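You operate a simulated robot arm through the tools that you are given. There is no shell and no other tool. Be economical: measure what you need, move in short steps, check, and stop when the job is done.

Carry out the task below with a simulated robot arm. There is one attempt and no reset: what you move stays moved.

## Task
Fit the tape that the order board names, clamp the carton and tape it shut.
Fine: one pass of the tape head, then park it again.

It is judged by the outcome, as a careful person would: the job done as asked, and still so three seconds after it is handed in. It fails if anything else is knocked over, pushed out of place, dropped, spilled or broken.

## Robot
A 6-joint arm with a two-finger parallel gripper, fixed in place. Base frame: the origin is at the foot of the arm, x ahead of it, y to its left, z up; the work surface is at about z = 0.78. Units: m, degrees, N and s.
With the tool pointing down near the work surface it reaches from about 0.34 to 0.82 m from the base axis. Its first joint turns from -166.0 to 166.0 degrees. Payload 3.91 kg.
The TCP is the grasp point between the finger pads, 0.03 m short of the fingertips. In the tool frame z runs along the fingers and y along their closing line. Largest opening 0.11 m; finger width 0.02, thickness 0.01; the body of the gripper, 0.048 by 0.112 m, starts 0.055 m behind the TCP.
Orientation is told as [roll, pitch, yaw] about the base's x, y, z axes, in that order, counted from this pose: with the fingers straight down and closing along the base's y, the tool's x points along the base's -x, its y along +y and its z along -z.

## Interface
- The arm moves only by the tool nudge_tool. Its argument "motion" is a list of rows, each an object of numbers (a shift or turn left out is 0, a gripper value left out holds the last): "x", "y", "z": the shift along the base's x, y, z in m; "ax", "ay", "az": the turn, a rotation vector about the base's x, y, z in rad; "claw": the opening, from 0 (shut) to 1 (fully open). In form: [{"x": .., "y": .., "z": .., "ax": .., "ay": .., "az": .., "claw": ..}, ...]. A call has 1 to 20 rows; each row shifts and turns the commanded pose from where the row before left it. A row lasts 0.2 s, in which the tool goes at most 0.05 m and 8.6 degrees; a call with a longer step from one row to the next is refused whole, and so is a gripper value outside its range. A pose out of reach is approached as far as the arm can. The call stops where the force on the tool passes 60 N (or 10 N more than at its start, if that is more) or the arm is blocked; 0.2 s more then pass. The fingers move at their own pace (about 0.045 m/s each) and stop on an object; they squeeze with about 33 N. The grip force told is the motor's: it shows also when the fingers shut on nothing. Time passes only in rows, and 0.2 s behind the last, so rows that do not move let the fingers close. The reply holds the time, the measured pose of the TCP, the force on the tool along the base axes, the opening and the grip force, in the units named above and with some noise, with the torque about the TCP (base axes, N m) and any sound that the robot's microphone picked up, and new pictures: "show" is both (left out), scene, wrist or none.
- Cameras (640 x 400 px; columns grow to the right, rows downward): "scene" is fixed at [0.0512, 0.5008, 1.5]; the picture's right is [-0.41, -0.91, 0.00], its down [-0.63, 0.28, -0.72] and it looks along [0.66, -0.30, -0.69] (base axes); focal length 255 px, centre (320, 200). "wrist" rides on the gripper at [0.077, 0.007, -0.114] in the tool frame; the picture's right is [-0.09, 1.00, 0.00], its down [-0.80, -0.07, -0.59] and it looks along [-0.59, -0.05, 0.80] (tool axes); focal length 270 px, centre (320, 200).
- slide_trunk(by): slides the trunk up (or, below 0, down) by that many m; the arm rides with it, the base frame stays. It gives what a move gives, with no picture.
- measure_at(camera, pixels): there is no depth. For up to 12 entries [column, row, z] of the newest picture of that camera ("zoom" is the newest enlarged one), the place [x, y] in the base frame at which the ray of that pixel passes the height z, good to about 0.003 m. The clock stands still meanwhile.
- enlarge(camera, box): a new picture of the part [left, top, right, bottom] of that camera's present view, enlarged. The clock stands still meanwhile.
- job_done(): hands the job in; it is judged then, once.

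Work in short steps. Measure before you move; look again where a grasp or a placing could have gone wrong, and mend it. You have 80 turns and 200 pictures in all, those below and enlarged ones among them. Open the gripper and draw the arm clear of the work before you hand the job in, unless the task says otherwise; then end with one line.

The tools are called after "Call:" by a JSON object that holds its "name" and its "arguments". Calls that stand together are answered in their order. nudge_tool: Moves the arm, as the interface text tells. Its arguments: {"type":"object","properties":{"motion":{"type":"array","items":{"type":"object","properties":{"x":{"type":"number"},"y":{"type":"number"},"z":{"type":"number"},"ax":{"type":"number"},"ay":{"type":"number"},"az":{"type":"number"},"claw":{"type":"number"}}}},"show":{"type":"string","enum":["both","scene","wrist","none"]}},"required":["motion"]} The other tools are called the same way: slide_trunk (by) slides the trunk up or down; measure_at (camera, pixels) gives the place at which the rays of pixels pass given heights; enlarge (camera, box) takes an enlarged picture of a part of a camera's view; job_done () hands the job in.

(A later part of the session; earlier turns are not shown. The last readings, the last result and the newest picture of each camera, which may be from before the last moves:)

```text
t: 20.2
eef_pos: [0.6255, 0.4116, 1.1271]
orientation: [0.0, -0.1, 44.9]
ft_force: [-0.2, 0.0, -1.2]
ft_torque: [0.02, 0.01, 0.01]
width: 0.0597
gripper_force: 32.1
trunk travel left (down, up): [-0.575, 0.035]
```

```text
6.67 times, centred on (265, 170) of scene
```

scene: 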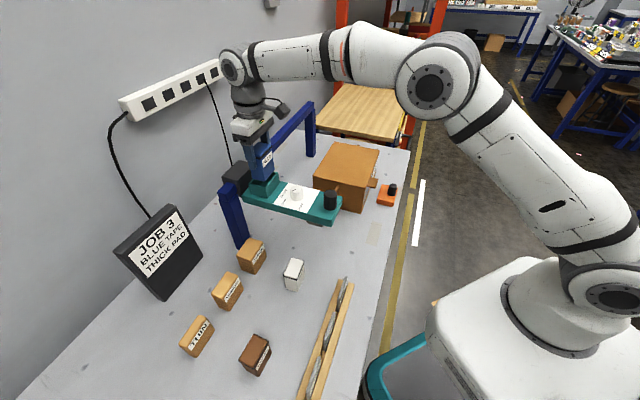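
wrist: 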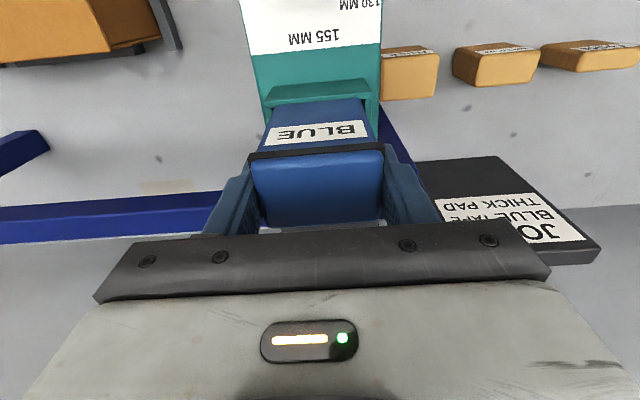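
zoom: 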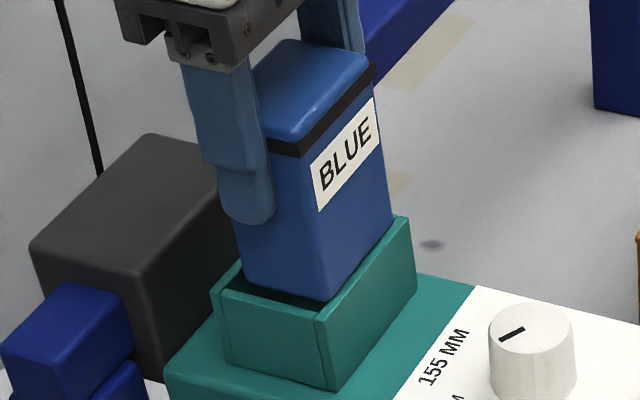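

Now the cartridge's front bottom edge overlaps the front rim; u is fine. I shift +3 mm in v and lower gently.

Call:
{"name": "nudge_tool", "arguments": {"motion": [{"x": 0.0018, "y": 0.0024}, {"z": -0.003}, {"z": -0.004}, {"z": -0.004}], "show": "none"}}

```text
t: 21.2
eef_pos: [0.6262, 0.4155, 1.1166]
orientation: [-0.1, -0.3, 44.9]
ft_force: [-0.1, -0.1, -1.0]
ft_torque: [0.03, 0.0, -0.01]
width: 0.0595
gripper_force: 33.6
trunk travel left (down, up): [-0.575, 0.035]
```

It entered without force. I continue downward in steps to z≈1.088.

Call:
{"name": "nudge_tool", "arguments": {"motion": [{"z": -0.008}, {"z": -0.008}, {"z": -0.006}, {"z": -0.004}, {"z": -0.003}], "show": "scene"}}

Call:
{"name": "enlarge", "arguments": {"camera": "scene", "box": [235, 140, 295, 200]}}

```text
t: 22.4
eef_pos: [0.6261, 0.4139, 1.0882]
orientation: [0.0, -0.3, 44.9]
ft_force: [0.3, 0.4, -0.6]
ft_torque: [0.01, -0.01, 0.0]
width: 0.0597
gripper_force: 33.1
trunk travel left (down, up): [-0.575, 0.035]
```

scene: 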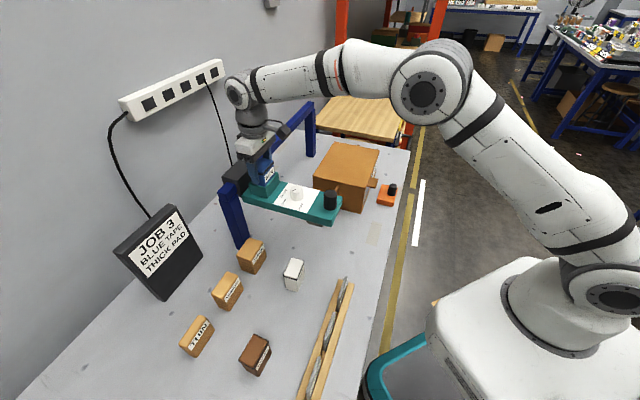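

```text
6.67 times, centred on (265, 170) of scene
```

zoom: 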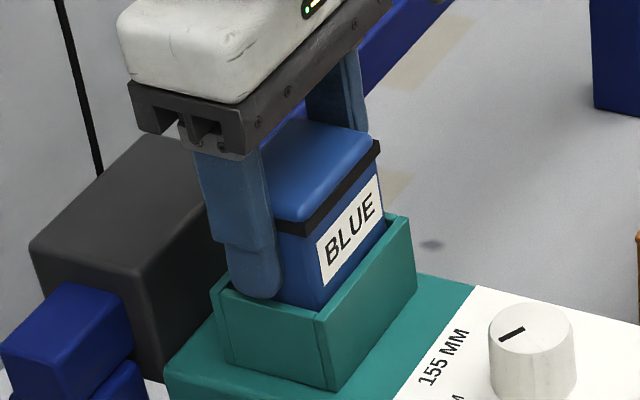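

Tips are just above the rim; cartridge is mostly in. I lower 3 mm more and release slowly, then lift.

Call:
{"name": "nudge_tool", "arguments": {"motion": [{"z": -0.003}, {"z": 0.0}, {"claw": 0.6}, {"claw": 0.66}, {"claw": 0.68}, {"claw": 0.68}], "show": "scene"}}

Call:
{"name": "enlarge", "arguments": {"camera": "scene", "box": [235, 140, 295, 200]}}

```text
t: 23.8
eef_pos: [0.627, 0.4142, 1.0851]
orientation: [0.0, -0.3, 44.8]
ft_force: [0.2, -0.5, 0.1]
ft_torque: [0.0, 0.01, -0.01]
width: 0.0748
gripper_force: 0.1
trunk travel left (down, up): [-0.575, 0.035]
```

scene: 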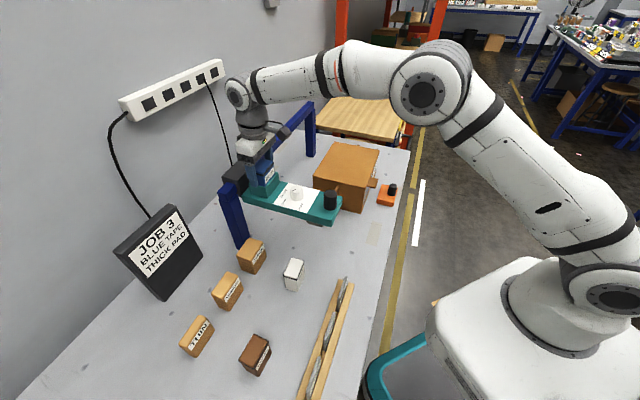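

```text
6.67 times, centred on (265, 170) of scene
```

zoom: 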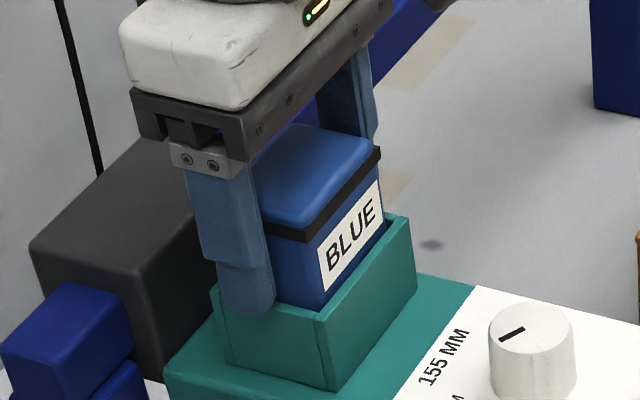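

Released. I lift, and look at the seated cartridge from above.

Call:
{"name": "nudge_tool", "arguments": {"motion": [{"z": 0.02}, {"z": 0.04}, {"z": 0.04}, {"x": -0.02, "y": -0.03, "z": 0.02}, {"x": -0.03, "y": -0.035}, {"x": -0.03, "y": -0.035}, {"x": -0.03, "y": -0.035}]}}

Call:
{"name": "enlarge", "arguments": {"camera": "scene", "box": [225, 140, 305, 220]}}

Call:
{"name": "enlarge", "arguments": {"camera": "wrist", "box": [230, 50, 430, 230]}}

```text
t: 25.4
eef_pos: [0.5153, 0.2783, 1.2057]
orientation: [0.1, -0.4, 45.0]
ft_force: [-0.4, 0.5, 1.0]
ft_torque: [0.0, -0.04, 0.03]
width: 0.0749
gripper_force: 0.1
trunk travel left (down, up): [-0.575, 0.035]
```

scene: 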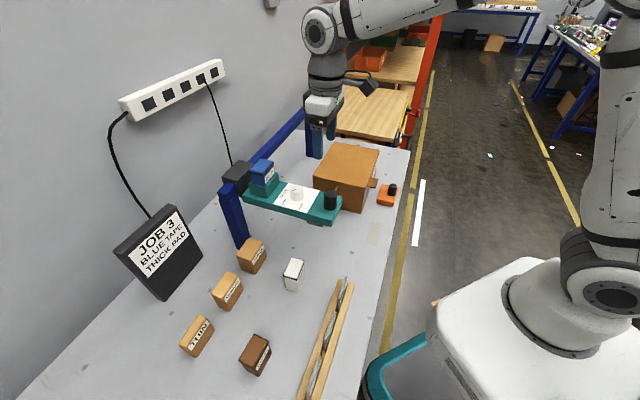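
wrist: 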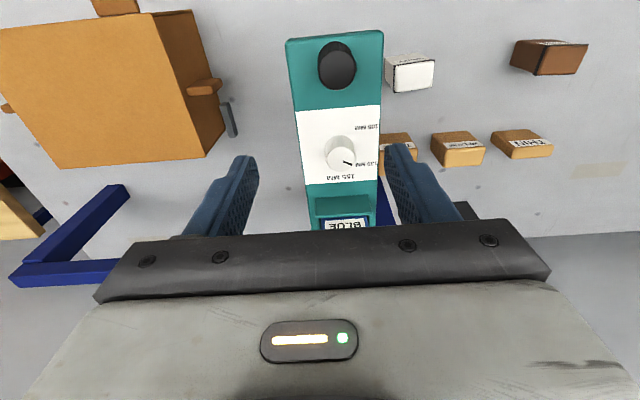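

```text
5.00 times, centred on (265, 180) of scene
```

zoom: 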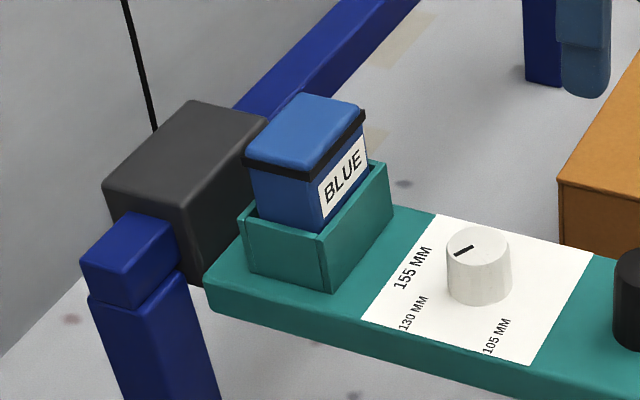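

```text
2.22 times, centred on (330, 140) of wrist
```

zoom: 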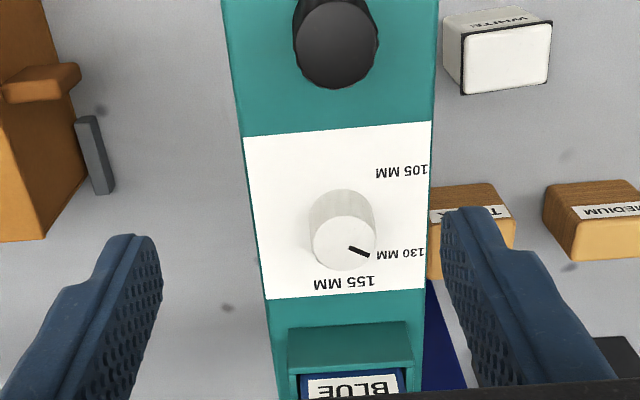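

The blue cartridge is seated. Next is the orange clamp; I move in front of it with the tool tilted ~38° for a measuring view.

Call:
{"name": "nudge_tool", "arguments": {"motion": [{"x": 0.004, "y": -0.0455, "z": -0.004, "ax": 0.047, "ay": -0.047}, {"x": 0.004, "y": -0.0455, "z": -0.004, "ax": 0.047, "ay": -0.047}, {"x": 0.004, "y": -0.0455, "z": -0.014, "ax": 0.047, "ay": -0.047}, {"x": 0.004, "y": -0.0455, "z": -0.014, "ax": 0.047, "ay": -0.047}, {"x": 0.004, "y": -0.0455, "z": -0.014, "ax": 0.047, "ay": -0.047}, {"x": 0.004, "y": -0.0455, "z": -0.014, "ax": 0.047, "ay": -0.047}, {"x": 0.004, "y": -0.0455, "z": -0.014, "ax": 0.047, "ay": -0.047}, {"x": 0.004, "y": -0.0455, "z": -0.014, "ax": 0.047, "ay": -0.047}, {"x": 0.004, "y": -0.0455, "z": -0.014, "ax": 0.047, "ay": -0.047}, {"x": -0.02, "y": -0.02}, {"x": -0.02, "y": -0.02}]}}

Call:
{"name": "enlarge", "arguments": {"camera": "wrist", "box": [210, 20, 450, 200]}}

Call:
{"name": "enlarge", "arguments": {"camera": "scene", "box": [350, 160, 430, 220]}}

```text
t: 27.8
eef_pos: [0.5134, -0.1713, 1.0999]
orientation: [0.1, -34.6, 44.9]
ft_force: [0.6, 0.5, 0.6]
ft_torque: [0.03, 0.01, -0.02]
width: 0.0748
gripper_force: 0.1
trunk travel left (down, up): [-0.575, 0.035]
```

scene: 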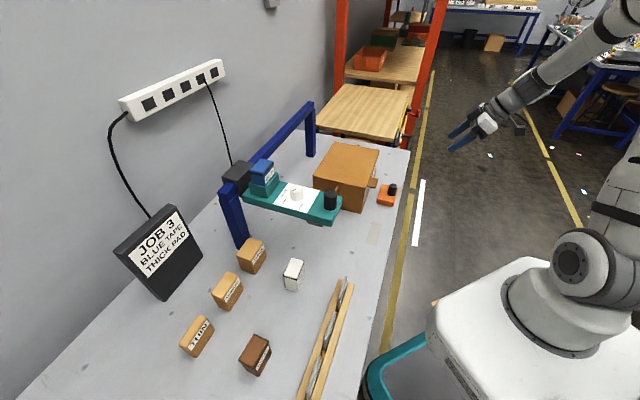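
wrist: 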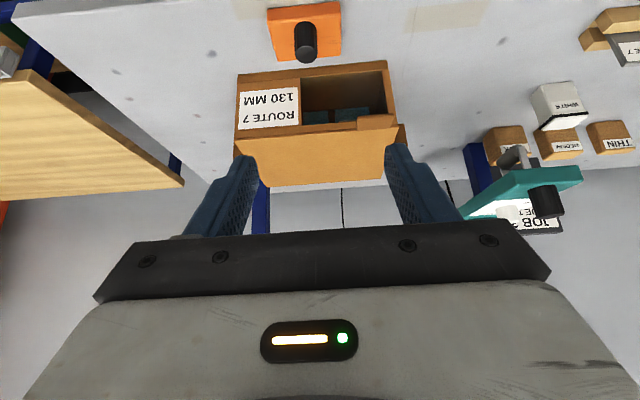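

```text
2.22 times, centred on (330, 110) of wrist
```

zoom: 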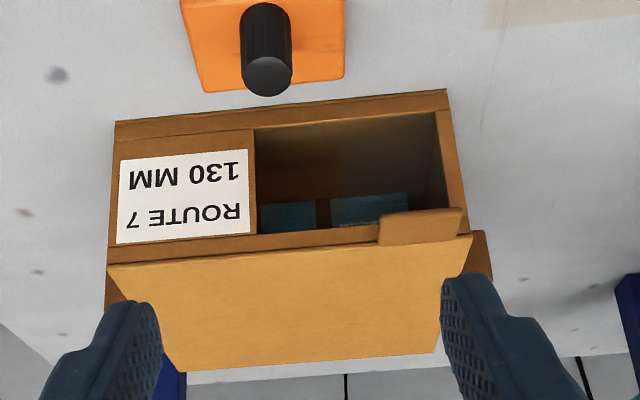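

```text
6.67 times, centred on (390, 190) of scene
```

zoom: 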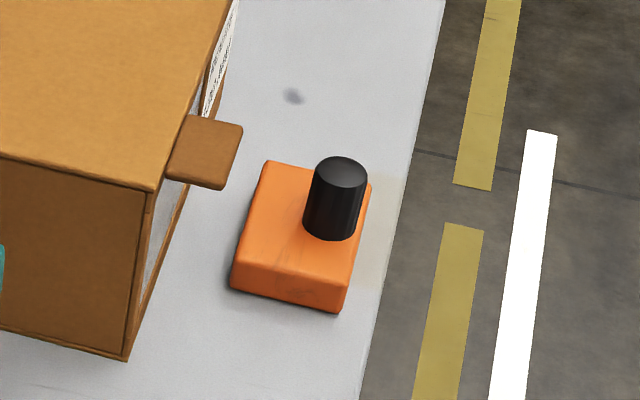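

I triangulate the orange clamp block and knob in both views.

Call:
{"name": "measure_at", "arguments": {"camera": "zoom", "pixels": [[341, 172, 0.84], [341, 172, 0.85], [341, 172, 0.87], [231, 289, 0.78], [340, 313, 0.78], [371, 185, 0.81], [265, 162, 0.81], [240, 124, 0.9], [222, 188, 0.9], [165, 182, 0.9], [185, 115, 0.9]]}}

Call:
{"name": "measure_at", "arguments": {"camera": "wrist", "pixels": [[305.5, 54.5, 0.84], [305.5, 54.5, 0.85], [305.5, 54.5, 0.87], [275, 61, 0.81], [341, 55, 0.81], [340, 0, 0.81], [279, 61, 0.78], [353, 127, 0.9], [386, 126, 0.9], [391, 114, 0.9], [355, 116, 0.9]]}}

```text
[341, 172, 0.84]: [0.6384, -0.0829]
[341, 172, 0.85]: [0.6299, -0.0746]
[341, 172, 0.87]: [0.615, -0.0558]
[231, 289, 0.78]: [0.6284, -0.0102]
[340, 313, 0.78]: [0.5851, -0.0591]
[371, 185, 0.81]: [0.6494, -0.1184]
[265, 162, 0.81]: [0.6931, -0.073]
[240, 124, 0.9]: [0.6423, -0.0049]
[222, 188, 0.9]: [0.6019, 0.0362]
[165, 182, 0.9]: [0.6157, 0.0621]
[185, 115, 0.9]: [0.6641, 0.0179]
```

```text
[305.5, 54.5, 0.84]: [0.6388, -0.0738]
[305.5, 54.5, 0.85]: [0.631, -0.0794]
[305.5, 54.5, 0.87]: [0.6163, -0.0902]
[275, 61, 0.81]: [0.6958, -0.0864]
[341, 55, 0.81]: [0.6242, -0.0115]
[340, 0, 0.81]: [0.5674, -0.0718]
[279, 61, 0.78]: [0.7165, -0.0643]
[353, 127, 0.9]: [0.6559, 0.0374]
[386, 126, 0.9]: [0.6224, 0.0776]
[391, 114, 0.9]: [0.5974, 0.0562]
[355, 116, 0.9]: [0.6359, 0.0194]
```

Knob top at about (0.632,−0.076,0.847); block top 0.81, gap to the carton ≈0.046 m. I approach the knob with the tilted tool, fingers either side in u, stopping shortly before.

Call:
{"name": "nudge_tool", "arguments": {"motion": [{"x": 0.0143, "y": 0.0114, "z": -0.032}, {"x": 0.0143, "y": 0.0114, "z": -0.032}, {"x": 0.0143, "y": 0.0114, "z": -0.032}, {"x": 0.0143, "y": 0.0114, "z": -0.032}, {"x": 0.0143, "y": 0.0114, "z": -0.032}, {"x": 0.0143, "y": 0.0114, "z": -0.032}, {"x": 0.0143, "y": 0.0114, "z": -0.024}]}}

Call:
{"name": "enlarge", "arguments": {"camera": "wrist", "box": [200, 40, 440, 240]}}

Call:
{"name": "enlarge", "arguments": {"camera": "scene", "box": [340, 140, 440, 220]}}

```text
t: 29.4
eef_pos: [0.6141, -0.0904, 0.8826]
orientation: [0.0, -34.5, 44.9]
ft_force: [0.0, 0.2, 0.5]
ft_torque: [-0.01, 0.0, 0.04]
width: 0.0749
gripper_force: 0.0
trunk travel left (down, up): [-0.575, 0.035]
```

scene: 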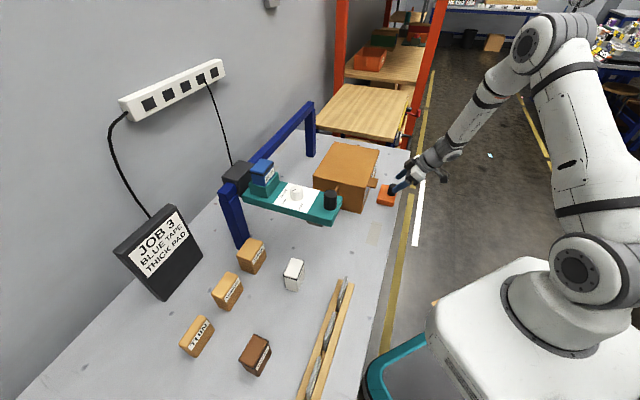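
wrist: 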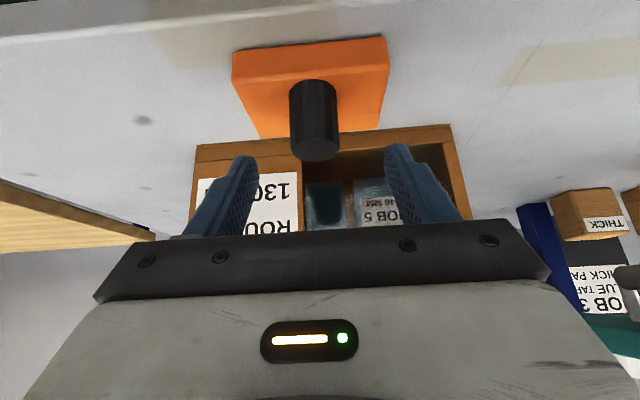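

```text
2.00 times, centred on (320, 140) of wrist
```

zoom: 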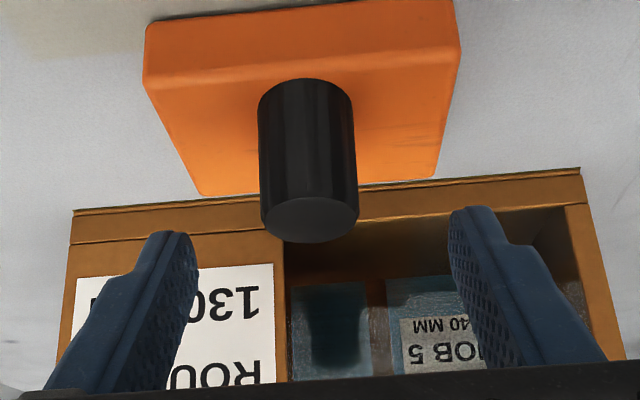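

```text
5.00 times, centred on (390, 180) of scene
```

zoom: 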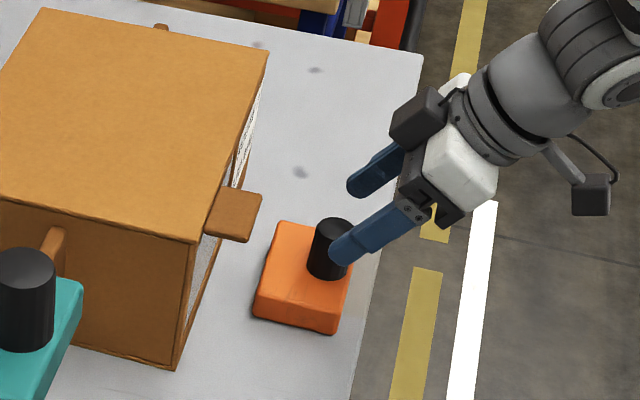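

Call:
{"name": "measure_at", "arguments": {"camera": "wrist", "pixels": [[315, 150, 0.847], [294, 147, 0.847], [338, 145, 0.847]]}}

```text
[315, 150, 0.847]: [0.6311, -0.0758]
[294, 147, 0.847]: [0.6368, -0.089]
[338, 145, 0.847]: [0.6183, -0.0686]
```

Knob confirmed at (0.631,−0.076). I move in and close on it.

Call:
{"name": "nudge_tool", "arguments": {"motion": [{"x": 0.005, "y": 0.003, "z": -0.014}, {"x": 0.005, "y": 0.003, "z": -0.014}, {"x": 0.0042, "y": 0.0035, "z": -0.01}, {"claw": 0.1}, {"claw": 0.1}, {"claw": 0.1}, {"claw": 0.1}, {"claw": 0.1}], "show": "wrist"}}

```text
t: 31.2
eef_pos: [0.6261, -0.0793, 0.8455]
orientation: [0.0, -34.5, 45.0]
ft_force: [-0.1, 1.2, -1.7]
ft_torque: [-0.13, -0.73, -0.06]
width: 0.0314
gripper_force: 44.5
trunk travel left (down, up): [-0.575, 0.035]
```

wrist: 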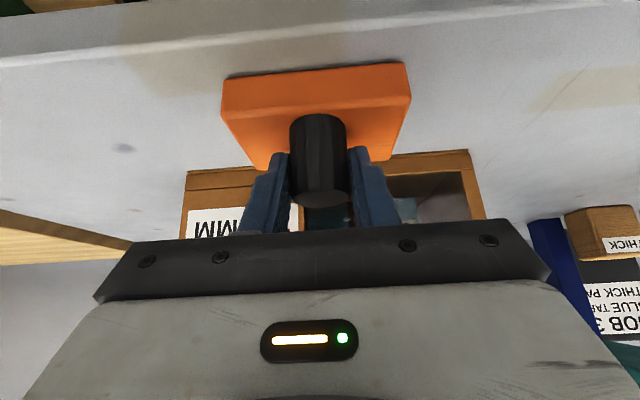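

Gripping the knob (0.031 m). I push gently toward the carton and read the response.

Call:
{"name": "nudge_tool", "arguments": {"motion": [{"x": 0.004, "y": 0.004}, {"x": 0.005, "y": 0.005}, {"x": 0.005, "y": 0.005}], "show": "both"}}

Call:
{"name": "enlarge", "arguments": {"camera": "scene", "box": [340, 140, 440, 220]}}

```text
t: 32.0
eef_pos: [0.6408, -0.0664, 0.8445]
orientation: [0.2, -34.5, 44.8]
ft_force: [-2.6, 1.1, -4.8]
ft_torque: [-0.97, -0.24, -0.15]
width: 0.0317
gripper_force: 45.1
trunk travel left (down, up): [-0.575, 0.035]
```

scene: 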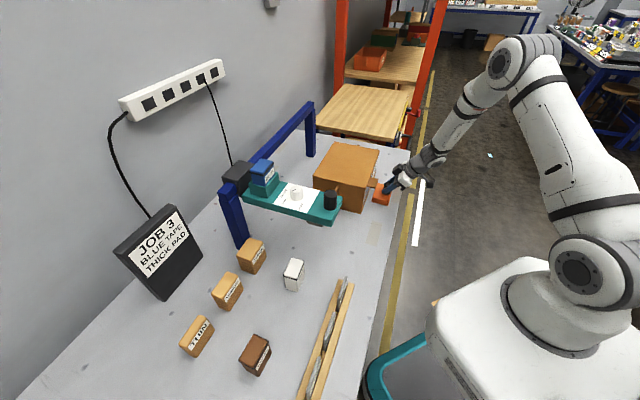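
wrist: 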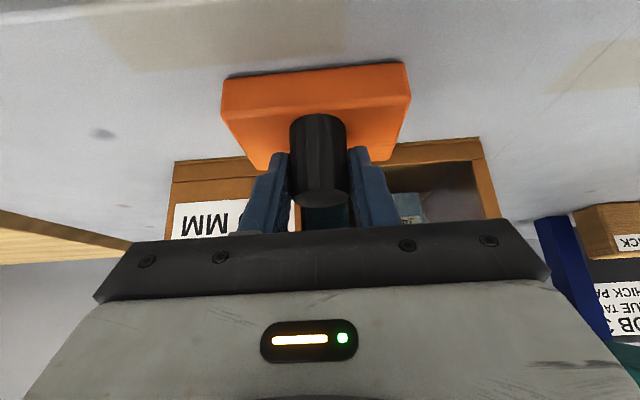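

```text
5.00 times, centred on (390, 180) of scene
```

zoom: 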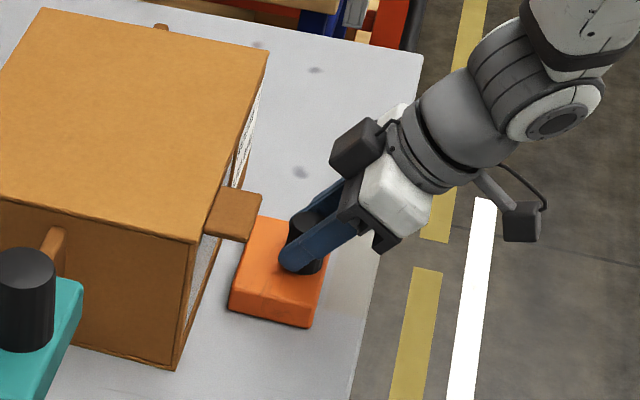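

The clamp slides freely. I continue to near contact, in small steps.

Call:
{"name": "nudge_tool", "arguments": {"motion": [{"x": 0.004, "y": 0.004}, {"x": 0.004, "y": 0.004}, {"x": 0.004, "y": 0.004}, {"x": 0.003, "y": 0.003}, {"x": 0.003, "y": 0.003}], "show": "wrist"}}

Call:
{"name": "enlarge", "arguments": {"camera": "scene", "box": [340, 140, 440, 220]}}

```text
t: 33.2
eef_pos: [0.6548, -0.0531, 0.8439]
orientation: [0.1, -34.5, 44.8]
ft_force: [-30.8, -23.3, -5.9]
ft_torque: [-0.47, -0.45, 0.07]
width: 0.0321
gripper_force: 45.0
trunk travel left (down, up): [-0.575, 0.035]
```

wrist: 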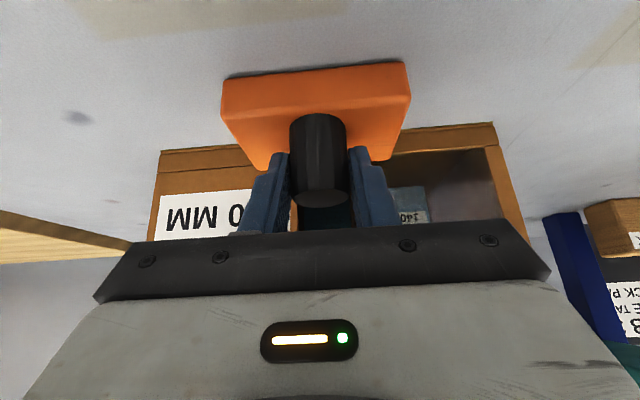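

```text
5.00 times, centred on (390, 180) of scene
```

zoom: 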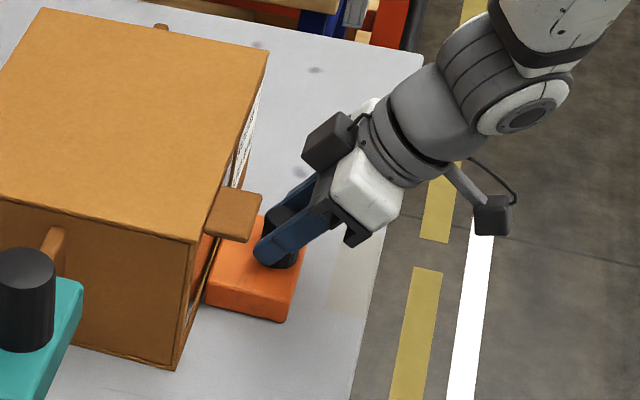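

About 38 N resistance in −v: contact or end of travel. I check from the enlarged scene whether the block touches the carton.

Call:
{"name": "enlarge", "arguments": {"camera": "scene", "box": [365, 170, 405, 210]}}

Call:
{"name": "enlarge", "arguments": {"camera": "wrist", "box": [140, 50, 520, 240]}}

```text
10.00 times, centred on (385, 190) of scene
```

zoom: 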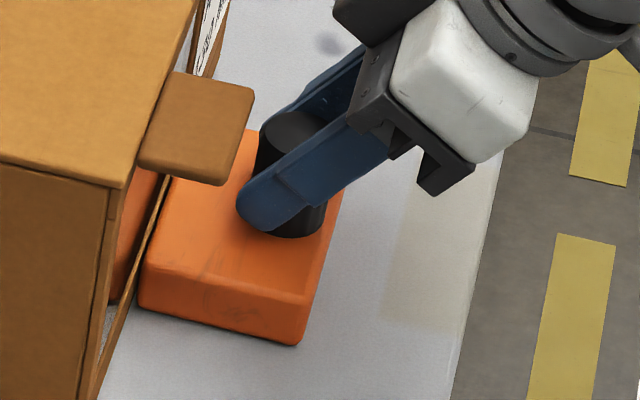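

```text
1.68 times, centred on (330, 145) of wrist
```

zoom: 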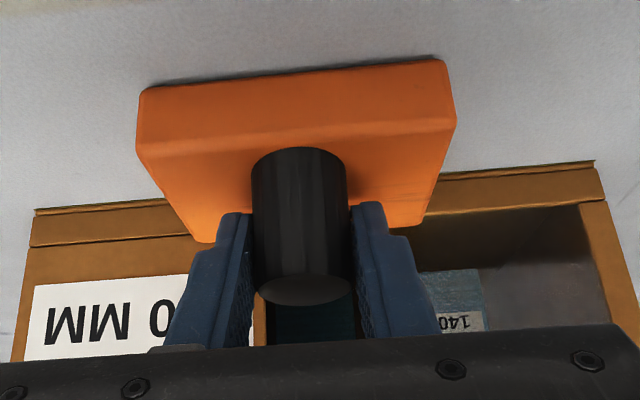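

The block touches the carton's front (its reflection shows in the film). I press slightly more to check for a latch, then watch.

Call:
{"name": "nudge_tool", "arguments": {"motion": [{"x": 0.001, "y": 0.001}, {"x": 0.001, "y": 0.001}, {"x": 0.0, "y": 0.0}], "show": "none"}}

```text
t: 34.0
eef_pos: [0.6602, -0.046, 0.8464]
orientation: [0.0, -34.8, 44.9]
ft_force: [-14.1, -9.7, 1.1]
ft_torque: [-0.02, 0.43, 0.01]
width: 0.0313
gripper_force: 44.8
trunk travel left (down, up): [-0.575, 0.035]
```

The tool advanced ~9 mm and the force fell to 17 N; I look at what moved.

Call:
{"name": "nudge_tool", "arguments": {"motion": [{"x": 0.0}], "show": "both"}}

Call:
{"name": "enlarge", "arguments": {"camera": "scene", "box": [340, 140, 440, 220]}}

Call:
{"name": "enlarge", "arguments": {"camera": "wrist", "box": [140, 50, 520, 240]}}

```text
t: 34.4
eef_pos: [0.6608, -0.0473, 0.8475]
orientation: [0.0, -34.7, 45.1]
ft_force: [-10.1, -3.2, 6.0]
ft_torque: [0.79, 0.05, 0.08]
width: 0.0319
gripper_force: 45.4
trunk travel left (down, up): [-0.575, 0.035]
```

scene: 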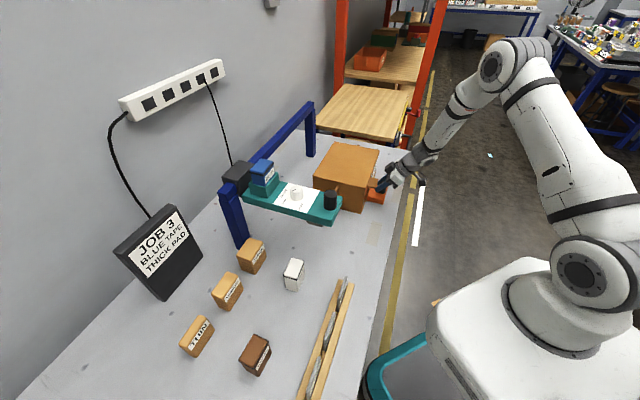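
wrist: 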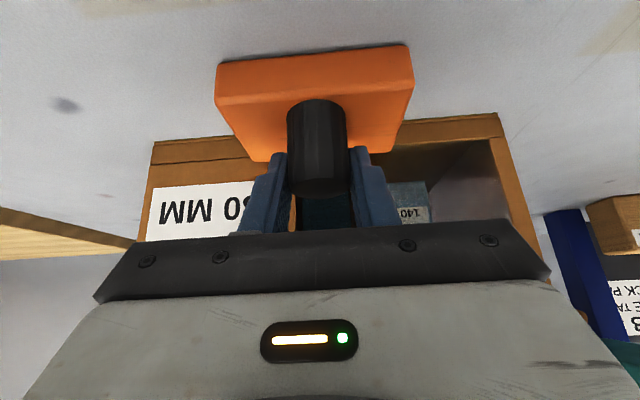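

```text
5.00 times, centred on (390, 180) of scene
```

zoom: 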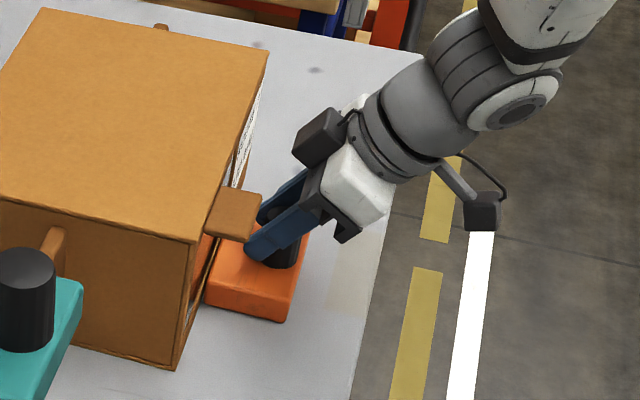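

```text
1.68 times, centred on (330, 145) of wrist
```

zoom: 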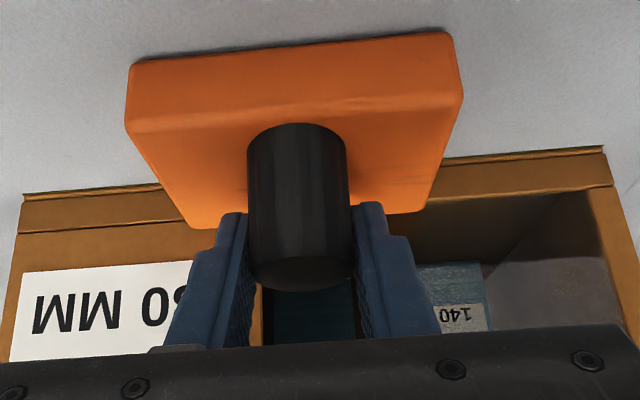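

The fingers slid along the knob; the block and carton stayed put, so the clamp is tight. I open and retreat along the tool axis.

Call:
{"name": "nudge_tool", "arguments": {"motion": [{"claw": 0.55}, {"claw": 0.55}, {"claw": 0.55}, {"x": -0.01, "y": -0.01, "z": 0.02}, {"x": -0.012, "y": -0.012, "z": 0.03}, {"x": -0.012, "y": -0.012, "z": 0.035}, {"x": -0.012, "y": -0.012, "z": 0.035}, {"x": -0.012, "y": -0.012, "z": 0.035}, {"x": -0.012, "y": -0.012, "z": 0.035}]}}

Call:
{"name": "enlarge", "arguments": {"camera": "scene", "box": [340, 140, 440, 220]}}

Call:
{"name": "enlarge", "arguments": {"camera": "wrist", "box": [200, 20, 460, 200]}}

```text
t: 36.4
eef_pos: [0.5907, -0.1156, 1.0357]
orientation: [0.1, -34.5, 44.9]
ft_force: [-0.4, 0.2, 0.1]
ft_torque: [-0.01, -0.01, -0.01]
width: 0.0609
gripper_force: 0.0
trunk travel left (down, up): [-0.575, 0.035]
```

scene: 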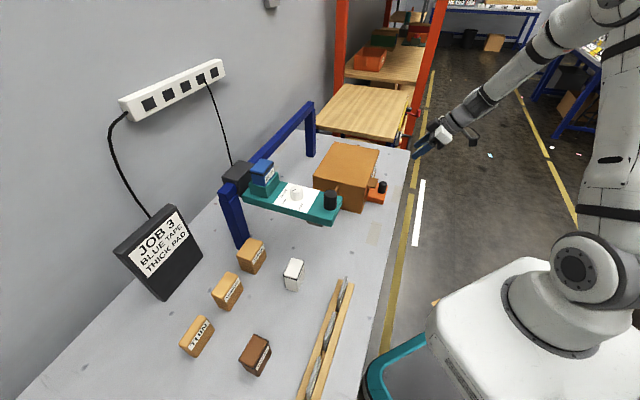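
wrist: 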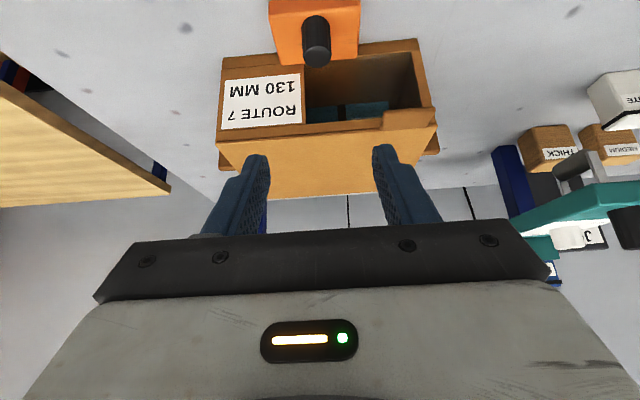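

```text
5.00 times, centred on (390, 180) of scene
```

zoom: 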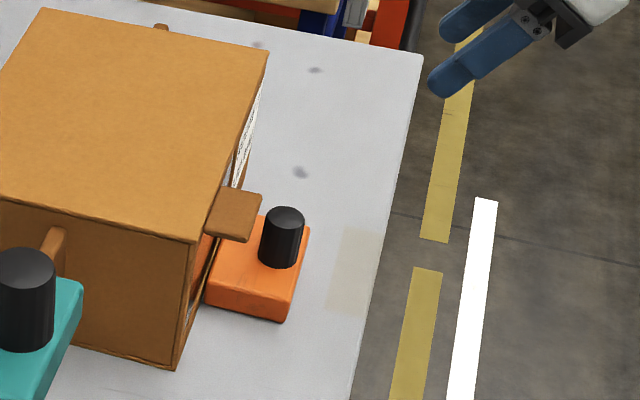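

```text
2.22 times, centred on (330, 110) of wrist
```

zoom: 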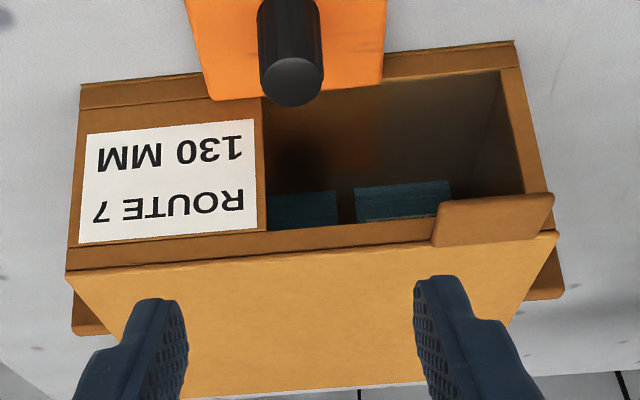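

Clamp is tight and stays. Next: the tape head handle at about (0.488,0.275, top 1.05). I rise, yaw to 0 (keeping the tilt for reach) and view it.

Call:
{"name": "nudge_tool", "arguments": {"motion": [{"z": 0.045, "claw": 0.85}, {"z": 0.045}, {"z": 0.04}, {"x": -0.021, "y": 0.0433, "az": -0.0873}, {"x": -0.021, "y": 0.0433, "az": -0.0873}, {"x": -0.021, "y": 0.0433, "az": -0.0873}, {"x": -0.021, "y": 0.0433, "az": -0.0873}, {"x": -0.021, "y": 0.0433, "az": -0.0873}, {"x": -0.021, "y": 0.0433, "az": -0.0873}, {"x": -0.021, "y": 0.0433, "az": -0.0873}, {"x": -0.021, "y": 0.0433, "az": -0.0873}, {"x": -0.021, "y": 0.0433, "az": -0.0868}]}}

Call:
{"name": "enlarge", "arguments": {"camera": "wrist", "box": [200, 60, 440, 240]}}

```text
t: 39.0
eef_pos: [0.3998, 0.2741, 1.1661]
orientation: [0.0, -34.6, 0.1]
ft_force: [-0.1, -0.3, 0.3]
ft_torque: [0.02, 0.02, -0.01]
width: 0.0937
gripper_force: 0.1
trunk travel left (down, up): [-0.575, 0.035]
```

scene: 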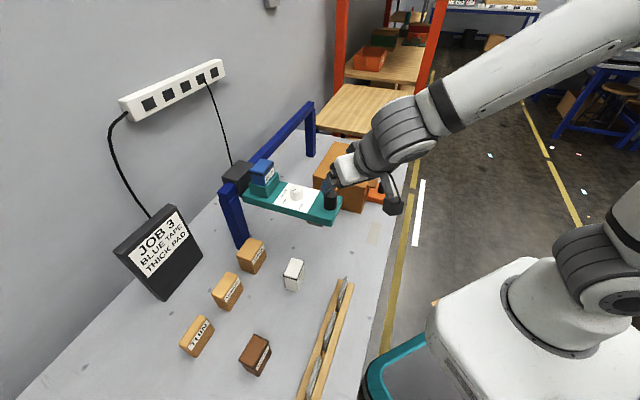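
wrist: 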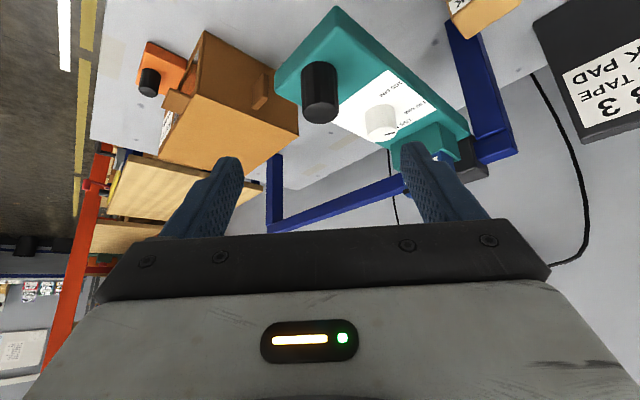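

```text
2.22 times, centred on (320, 150) of wrist
```

zoom: 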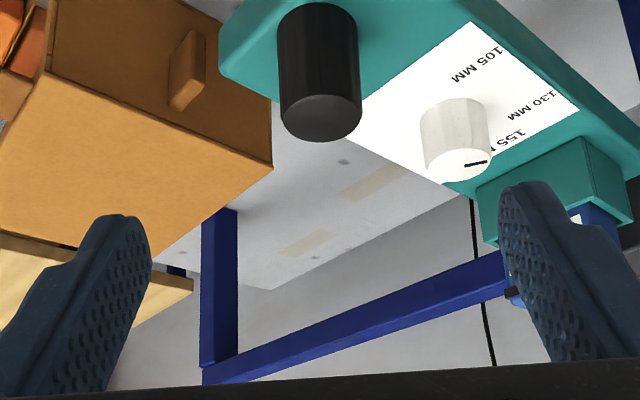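

Call:
{"name": "measure_at", "arguments": {"camera": "zoom", "pixels": [[321, 118, 1.05], [321, 118, 1.06], [280, 115, 1.05], [361, 112, 1.05]]}}

Call:
{"name": "enlarge", "arguments": {"camera": "scene", "box": [300, 160, 380, 230]}}

```text
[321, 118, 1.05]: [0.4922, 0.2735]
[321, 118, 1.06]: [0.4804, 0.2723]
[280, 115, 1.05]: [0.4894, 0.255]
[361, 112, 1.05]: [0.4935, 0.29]
```

```text
5.71 times, centred on (340, 195) of scene
```

zoom: 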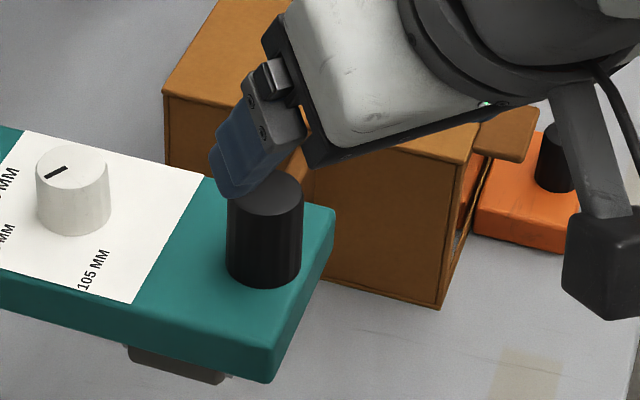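

Handle centre (0.491,0.2735), diameter 0.036. I move in to z≈1.043 and close on it.

Call:
{"name": "nudge_tool", "arguments": {"motion": [{"x": 0.0213, "z": -0.031}, {"x": 0.0213, "z": -0.031}, {"x": 0.0213, "z": -0.031}, {"x": 0.0213, "z": -0.03}, {"claw": 0.2}, {"claw": 0.2}, {"claw": 0.2}, {"claw": 0.2}, {"claw": 0.2}]}}

Call:
{"name": "enlarge", "arguments": {"camera": "wrist", "box": [200, 40, 440, 240]}}

```text
t: 41.0
eef_pos: [0.4874, 0.2733, 1.0411]
orientation: [0.0, -34.6, 0.0]
ft_force: [-1.1, -2.8, 3.2]
ft_torque: [-0.32, -0.01, -0.1]
width: 0.0356
gripper_force: 44.6
trunk travel left (down, up): [-0.575, 0.035]
```

scene: 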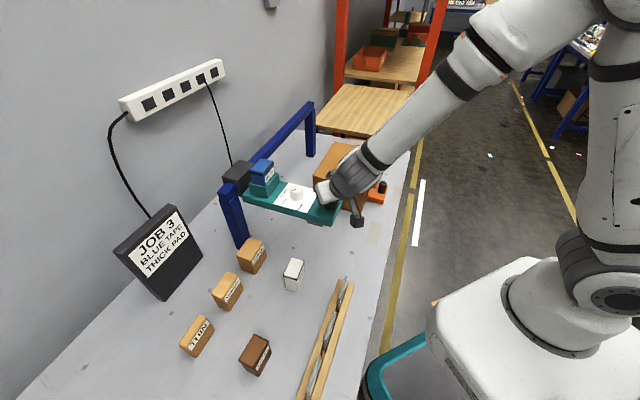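
wrist: 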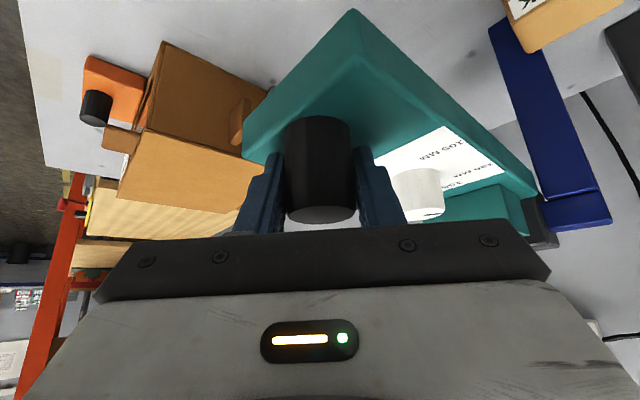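

```text
2.00 times, centred on (320, 140) of wrist
```

zoom: 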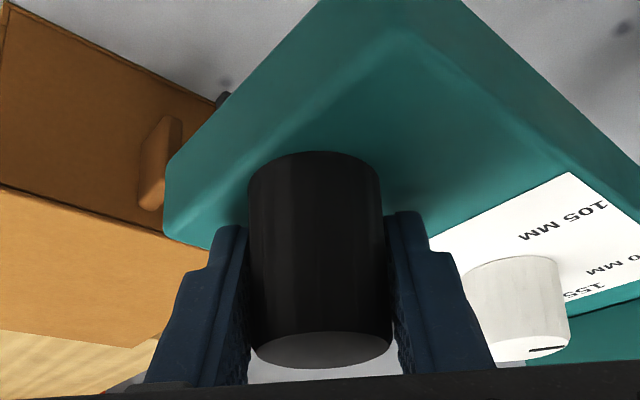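

Handle gripped. I slide the head 4 cm along the rail (+x,−y) as a test.

Call:
{"name": "nudge_tool", "arguments": {"motion": [{"x": 0.007, "y": -0.007}, {"x": 0.01, "y": -0.01}, {"x": 0.01, "y": -0.01}], "show": "scene"}}

```text
t: 41.8
eef_pos: [0.5155, 0.2458, 1.0435]
orientation: [0.0, -34.6, 0.1]
ft_force: [-0.3, -2.7, -3.5]
ft_torque: [0.5, 0.58, 0.7]
width: 0.036
gripper_force: 44.9
trunk travel left (down, up): [-0.575, 0.035]
```

scene: 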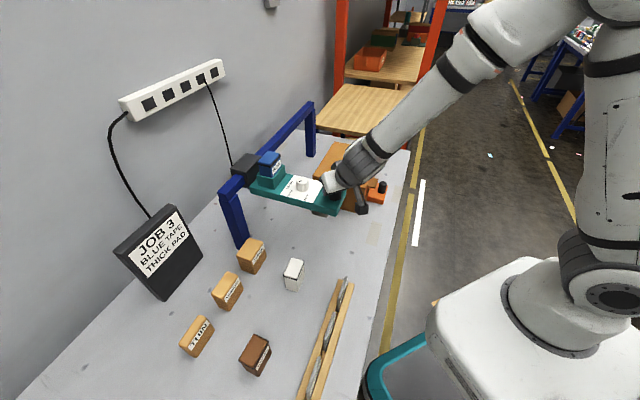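

It slides easily. I continue to just before the carton.

Call:
{"name": "nudge_tool", "arguments": {"motion": [{"x": 0.013, "y": -0.013}, {"x": 0.013, "y": -0.013}, {"x": 0.013, "y": -0.013}, {"x": 0.013, "y": -0.013}, {"x": 0.013, "y": -0.013}, {"x": 0.013, "y": -0.013}, {"x": 0.01, "y": -0.01}]}}

Call:
{"name": "enlarge", "arguments": {"camera": "scene", "box": [240, 110, 420, 230]}}

```text
t: 43.4
eef_pos: [0.6029, 0.1572, 1.0422]
orientation: [0.0, -34.6, 0.0]
ft_force: [1.1, -0.6, -1.7]
ft_torque: [0.72, 0.57, 0.62]
width: 0.0359
gripper_force: 44.6
trunk travel left (down, up): [-0.575, 0.035]
```

scene: 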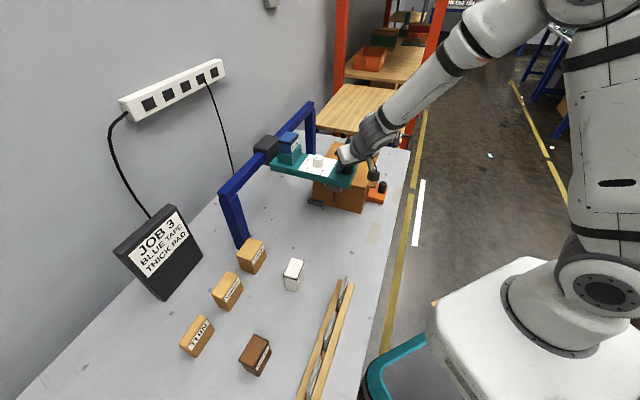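
wrist: 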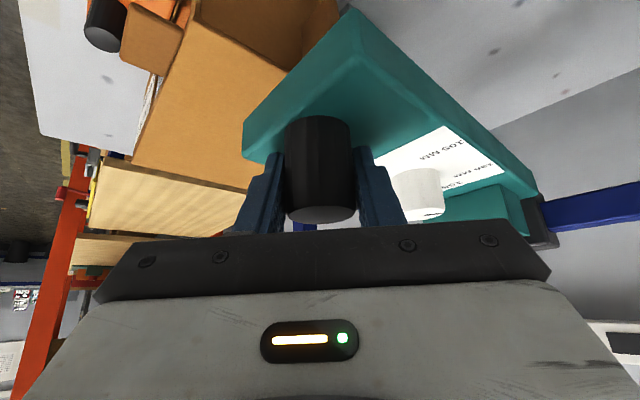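

```text
3.33 times, centred on (330, 170) of scene
```

zoom: 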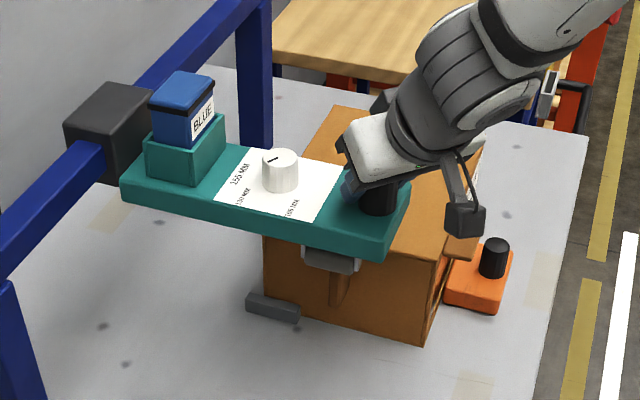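

The roller is at the carton's near edge. I continue the pass at a steady pace, watching forces.

Call:
{"name": "nudge_tool", "arguments": {"motion": [{"x": 0.011, "y": -0.011}, {"x": 0.011, "y": -0.011}, {"x": 0.011, "y": -0.011}, {"x": 0.011, "y": -0.011}, {"x": 0.011, "y": -0.011}, {"x": 0.011, "y": -0.011}, {"x": 0.011, "y": -0.011}, {"x": 0.011, "y": -0.011}]}}

Call:
{"name": "enlarge", "arguments": {"camera": "scene", "box": [260, 90, 420, 220]}}

```text
t: 45.2
eef_pos: [0.6905, 0.0698, 1.0422]
orientation: [0.0, -34.5, 0.1]
ft_force: [5.7, 1.6, -1.2]
ft_torque: [0.9, 0.56, 0.53]
width: 0.0358
gripper_force: 44.7
trunk travel left (down, up): [-0.575, 0.035]
```

scene: 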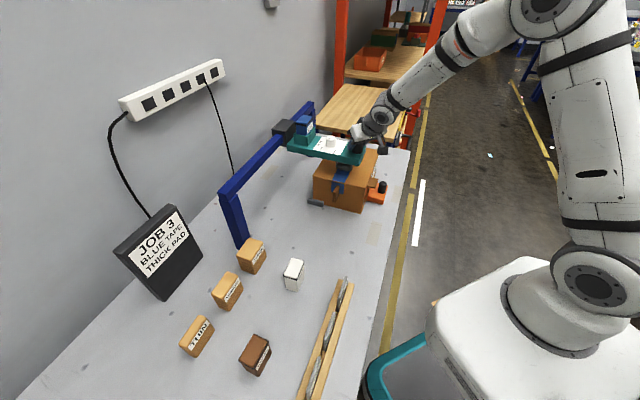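
wrist: 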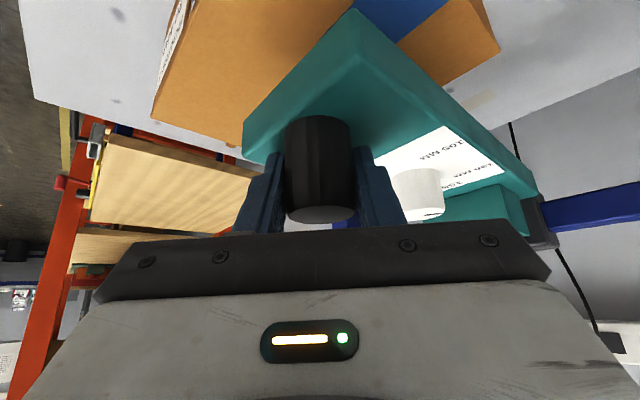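

```text
3.08 times, centred on (340, 155) of scene
```

zoom: 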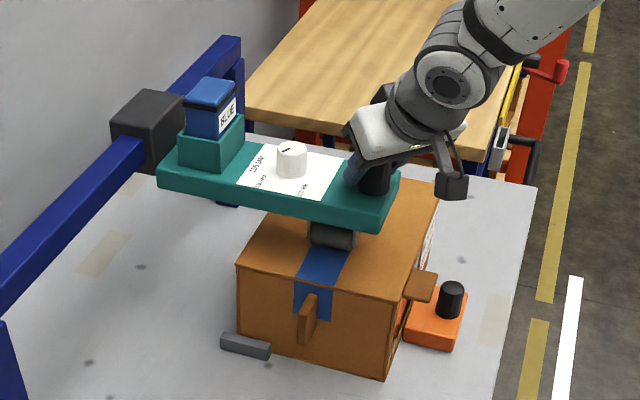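

Blue tape is being laid over the carton. I continue the same pass.

Call:
{"name": "nudge_tool", "arguments": {"motion": [{"x": 0.011, "y": -0.011}, {"x": 0.011, "y": -0.011}, {"x": 0.011, "y": -0.011}, {"x": 0.011, "y": -0.011}, {"x": 0.011, "y": -0.011}, {"x": 0.011, "y": -0.011}, {"x": 0.011, "y": -0.011}, {"x": 0.011, "y": -0.011}, {"x": 0.011, "y": -0.011}]}}

Call:
{"name": "enlarge", "arguments": {"camera": "scene", "box": [280, 80, 420, 220]}}

```text
t: 47.2
eef_pos: [0.7894, -0.0292, 1.0425]
orientation: [0.0, -34.4, -0.1]
ft_force: [3.7, 1.7, -0.6]
ft_torque: [0.93, 1.12, 0.35]
width: 0.0357
gripper_force: 44.9
trunk travel left (down, up): [-0.575, 0.035]
```

scene: 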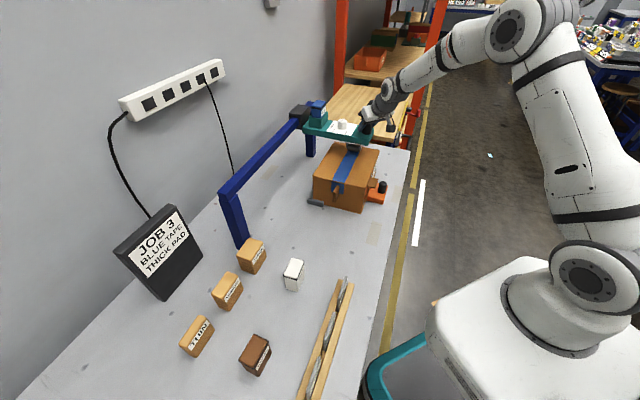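
wrist: 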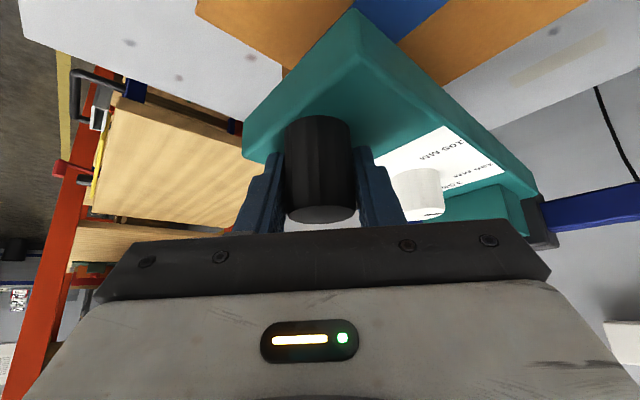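

```text
2.86 times, centred on (350, 150) of scene
```

zoom: 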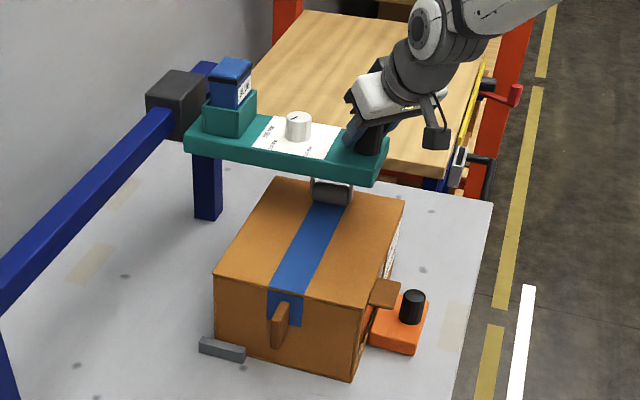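

Tape runs almost to the far edge. I carry on past the end of the carton.

Call:
{"name": "nudge_tool", "arguments": {"motion": [{"x": 0.01, "y": -0.01}, {"x": 0.01, "y": -0.01}, {"x": 0.01, "y": -0.01}, {"x": 0.01, "y": -0.01}, {"x": 0.01, "y": -0.01}, {"x": 0.01, "y": -0.01}, {"x": 0.01, "y": -0.01}]}}

Call:
{"name": "enlarge", "arguments": {"camera": "scene", "box": [280, 80, 420, 220]}}

```text
t: 48.1
eef_pos: [0.814, -0.0533, 1.0435]
orientation: [0.2, -33.5, 0.6]
ft_force: [-26.8, 17.0, 16.9]
ft_torque: [-0.4, 0.72, 0.46]
width: 0.0357
gripper_force: 45.5
trunk travel left (down, up): [-0.575, 0.035]
stopped in row 4: the force on the tool passed its limit at 75 N (the readings are from after the stop); the commanded pose is now the measured one
```

scene: 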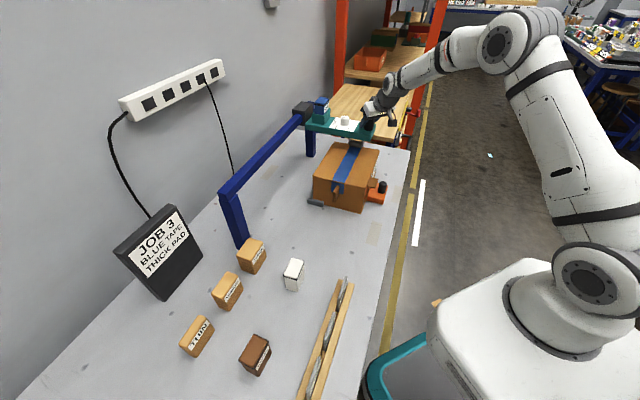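
wrist: 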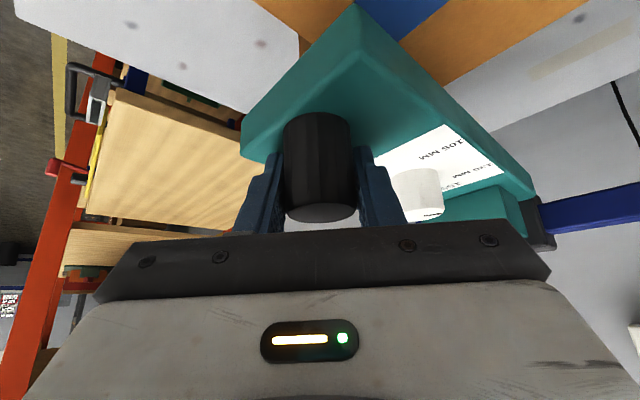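

```text
2.86 times, centred on (350, 150) of scene
```

zoom: 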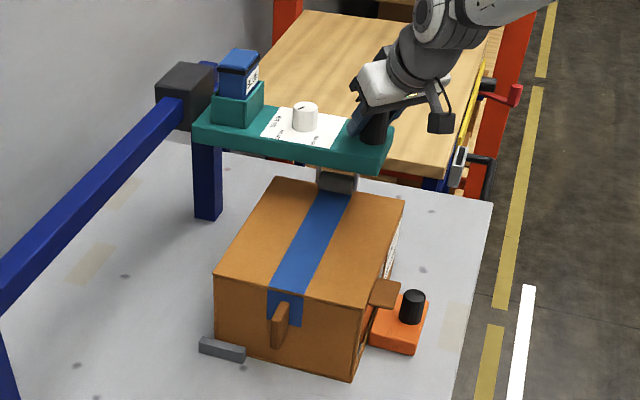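

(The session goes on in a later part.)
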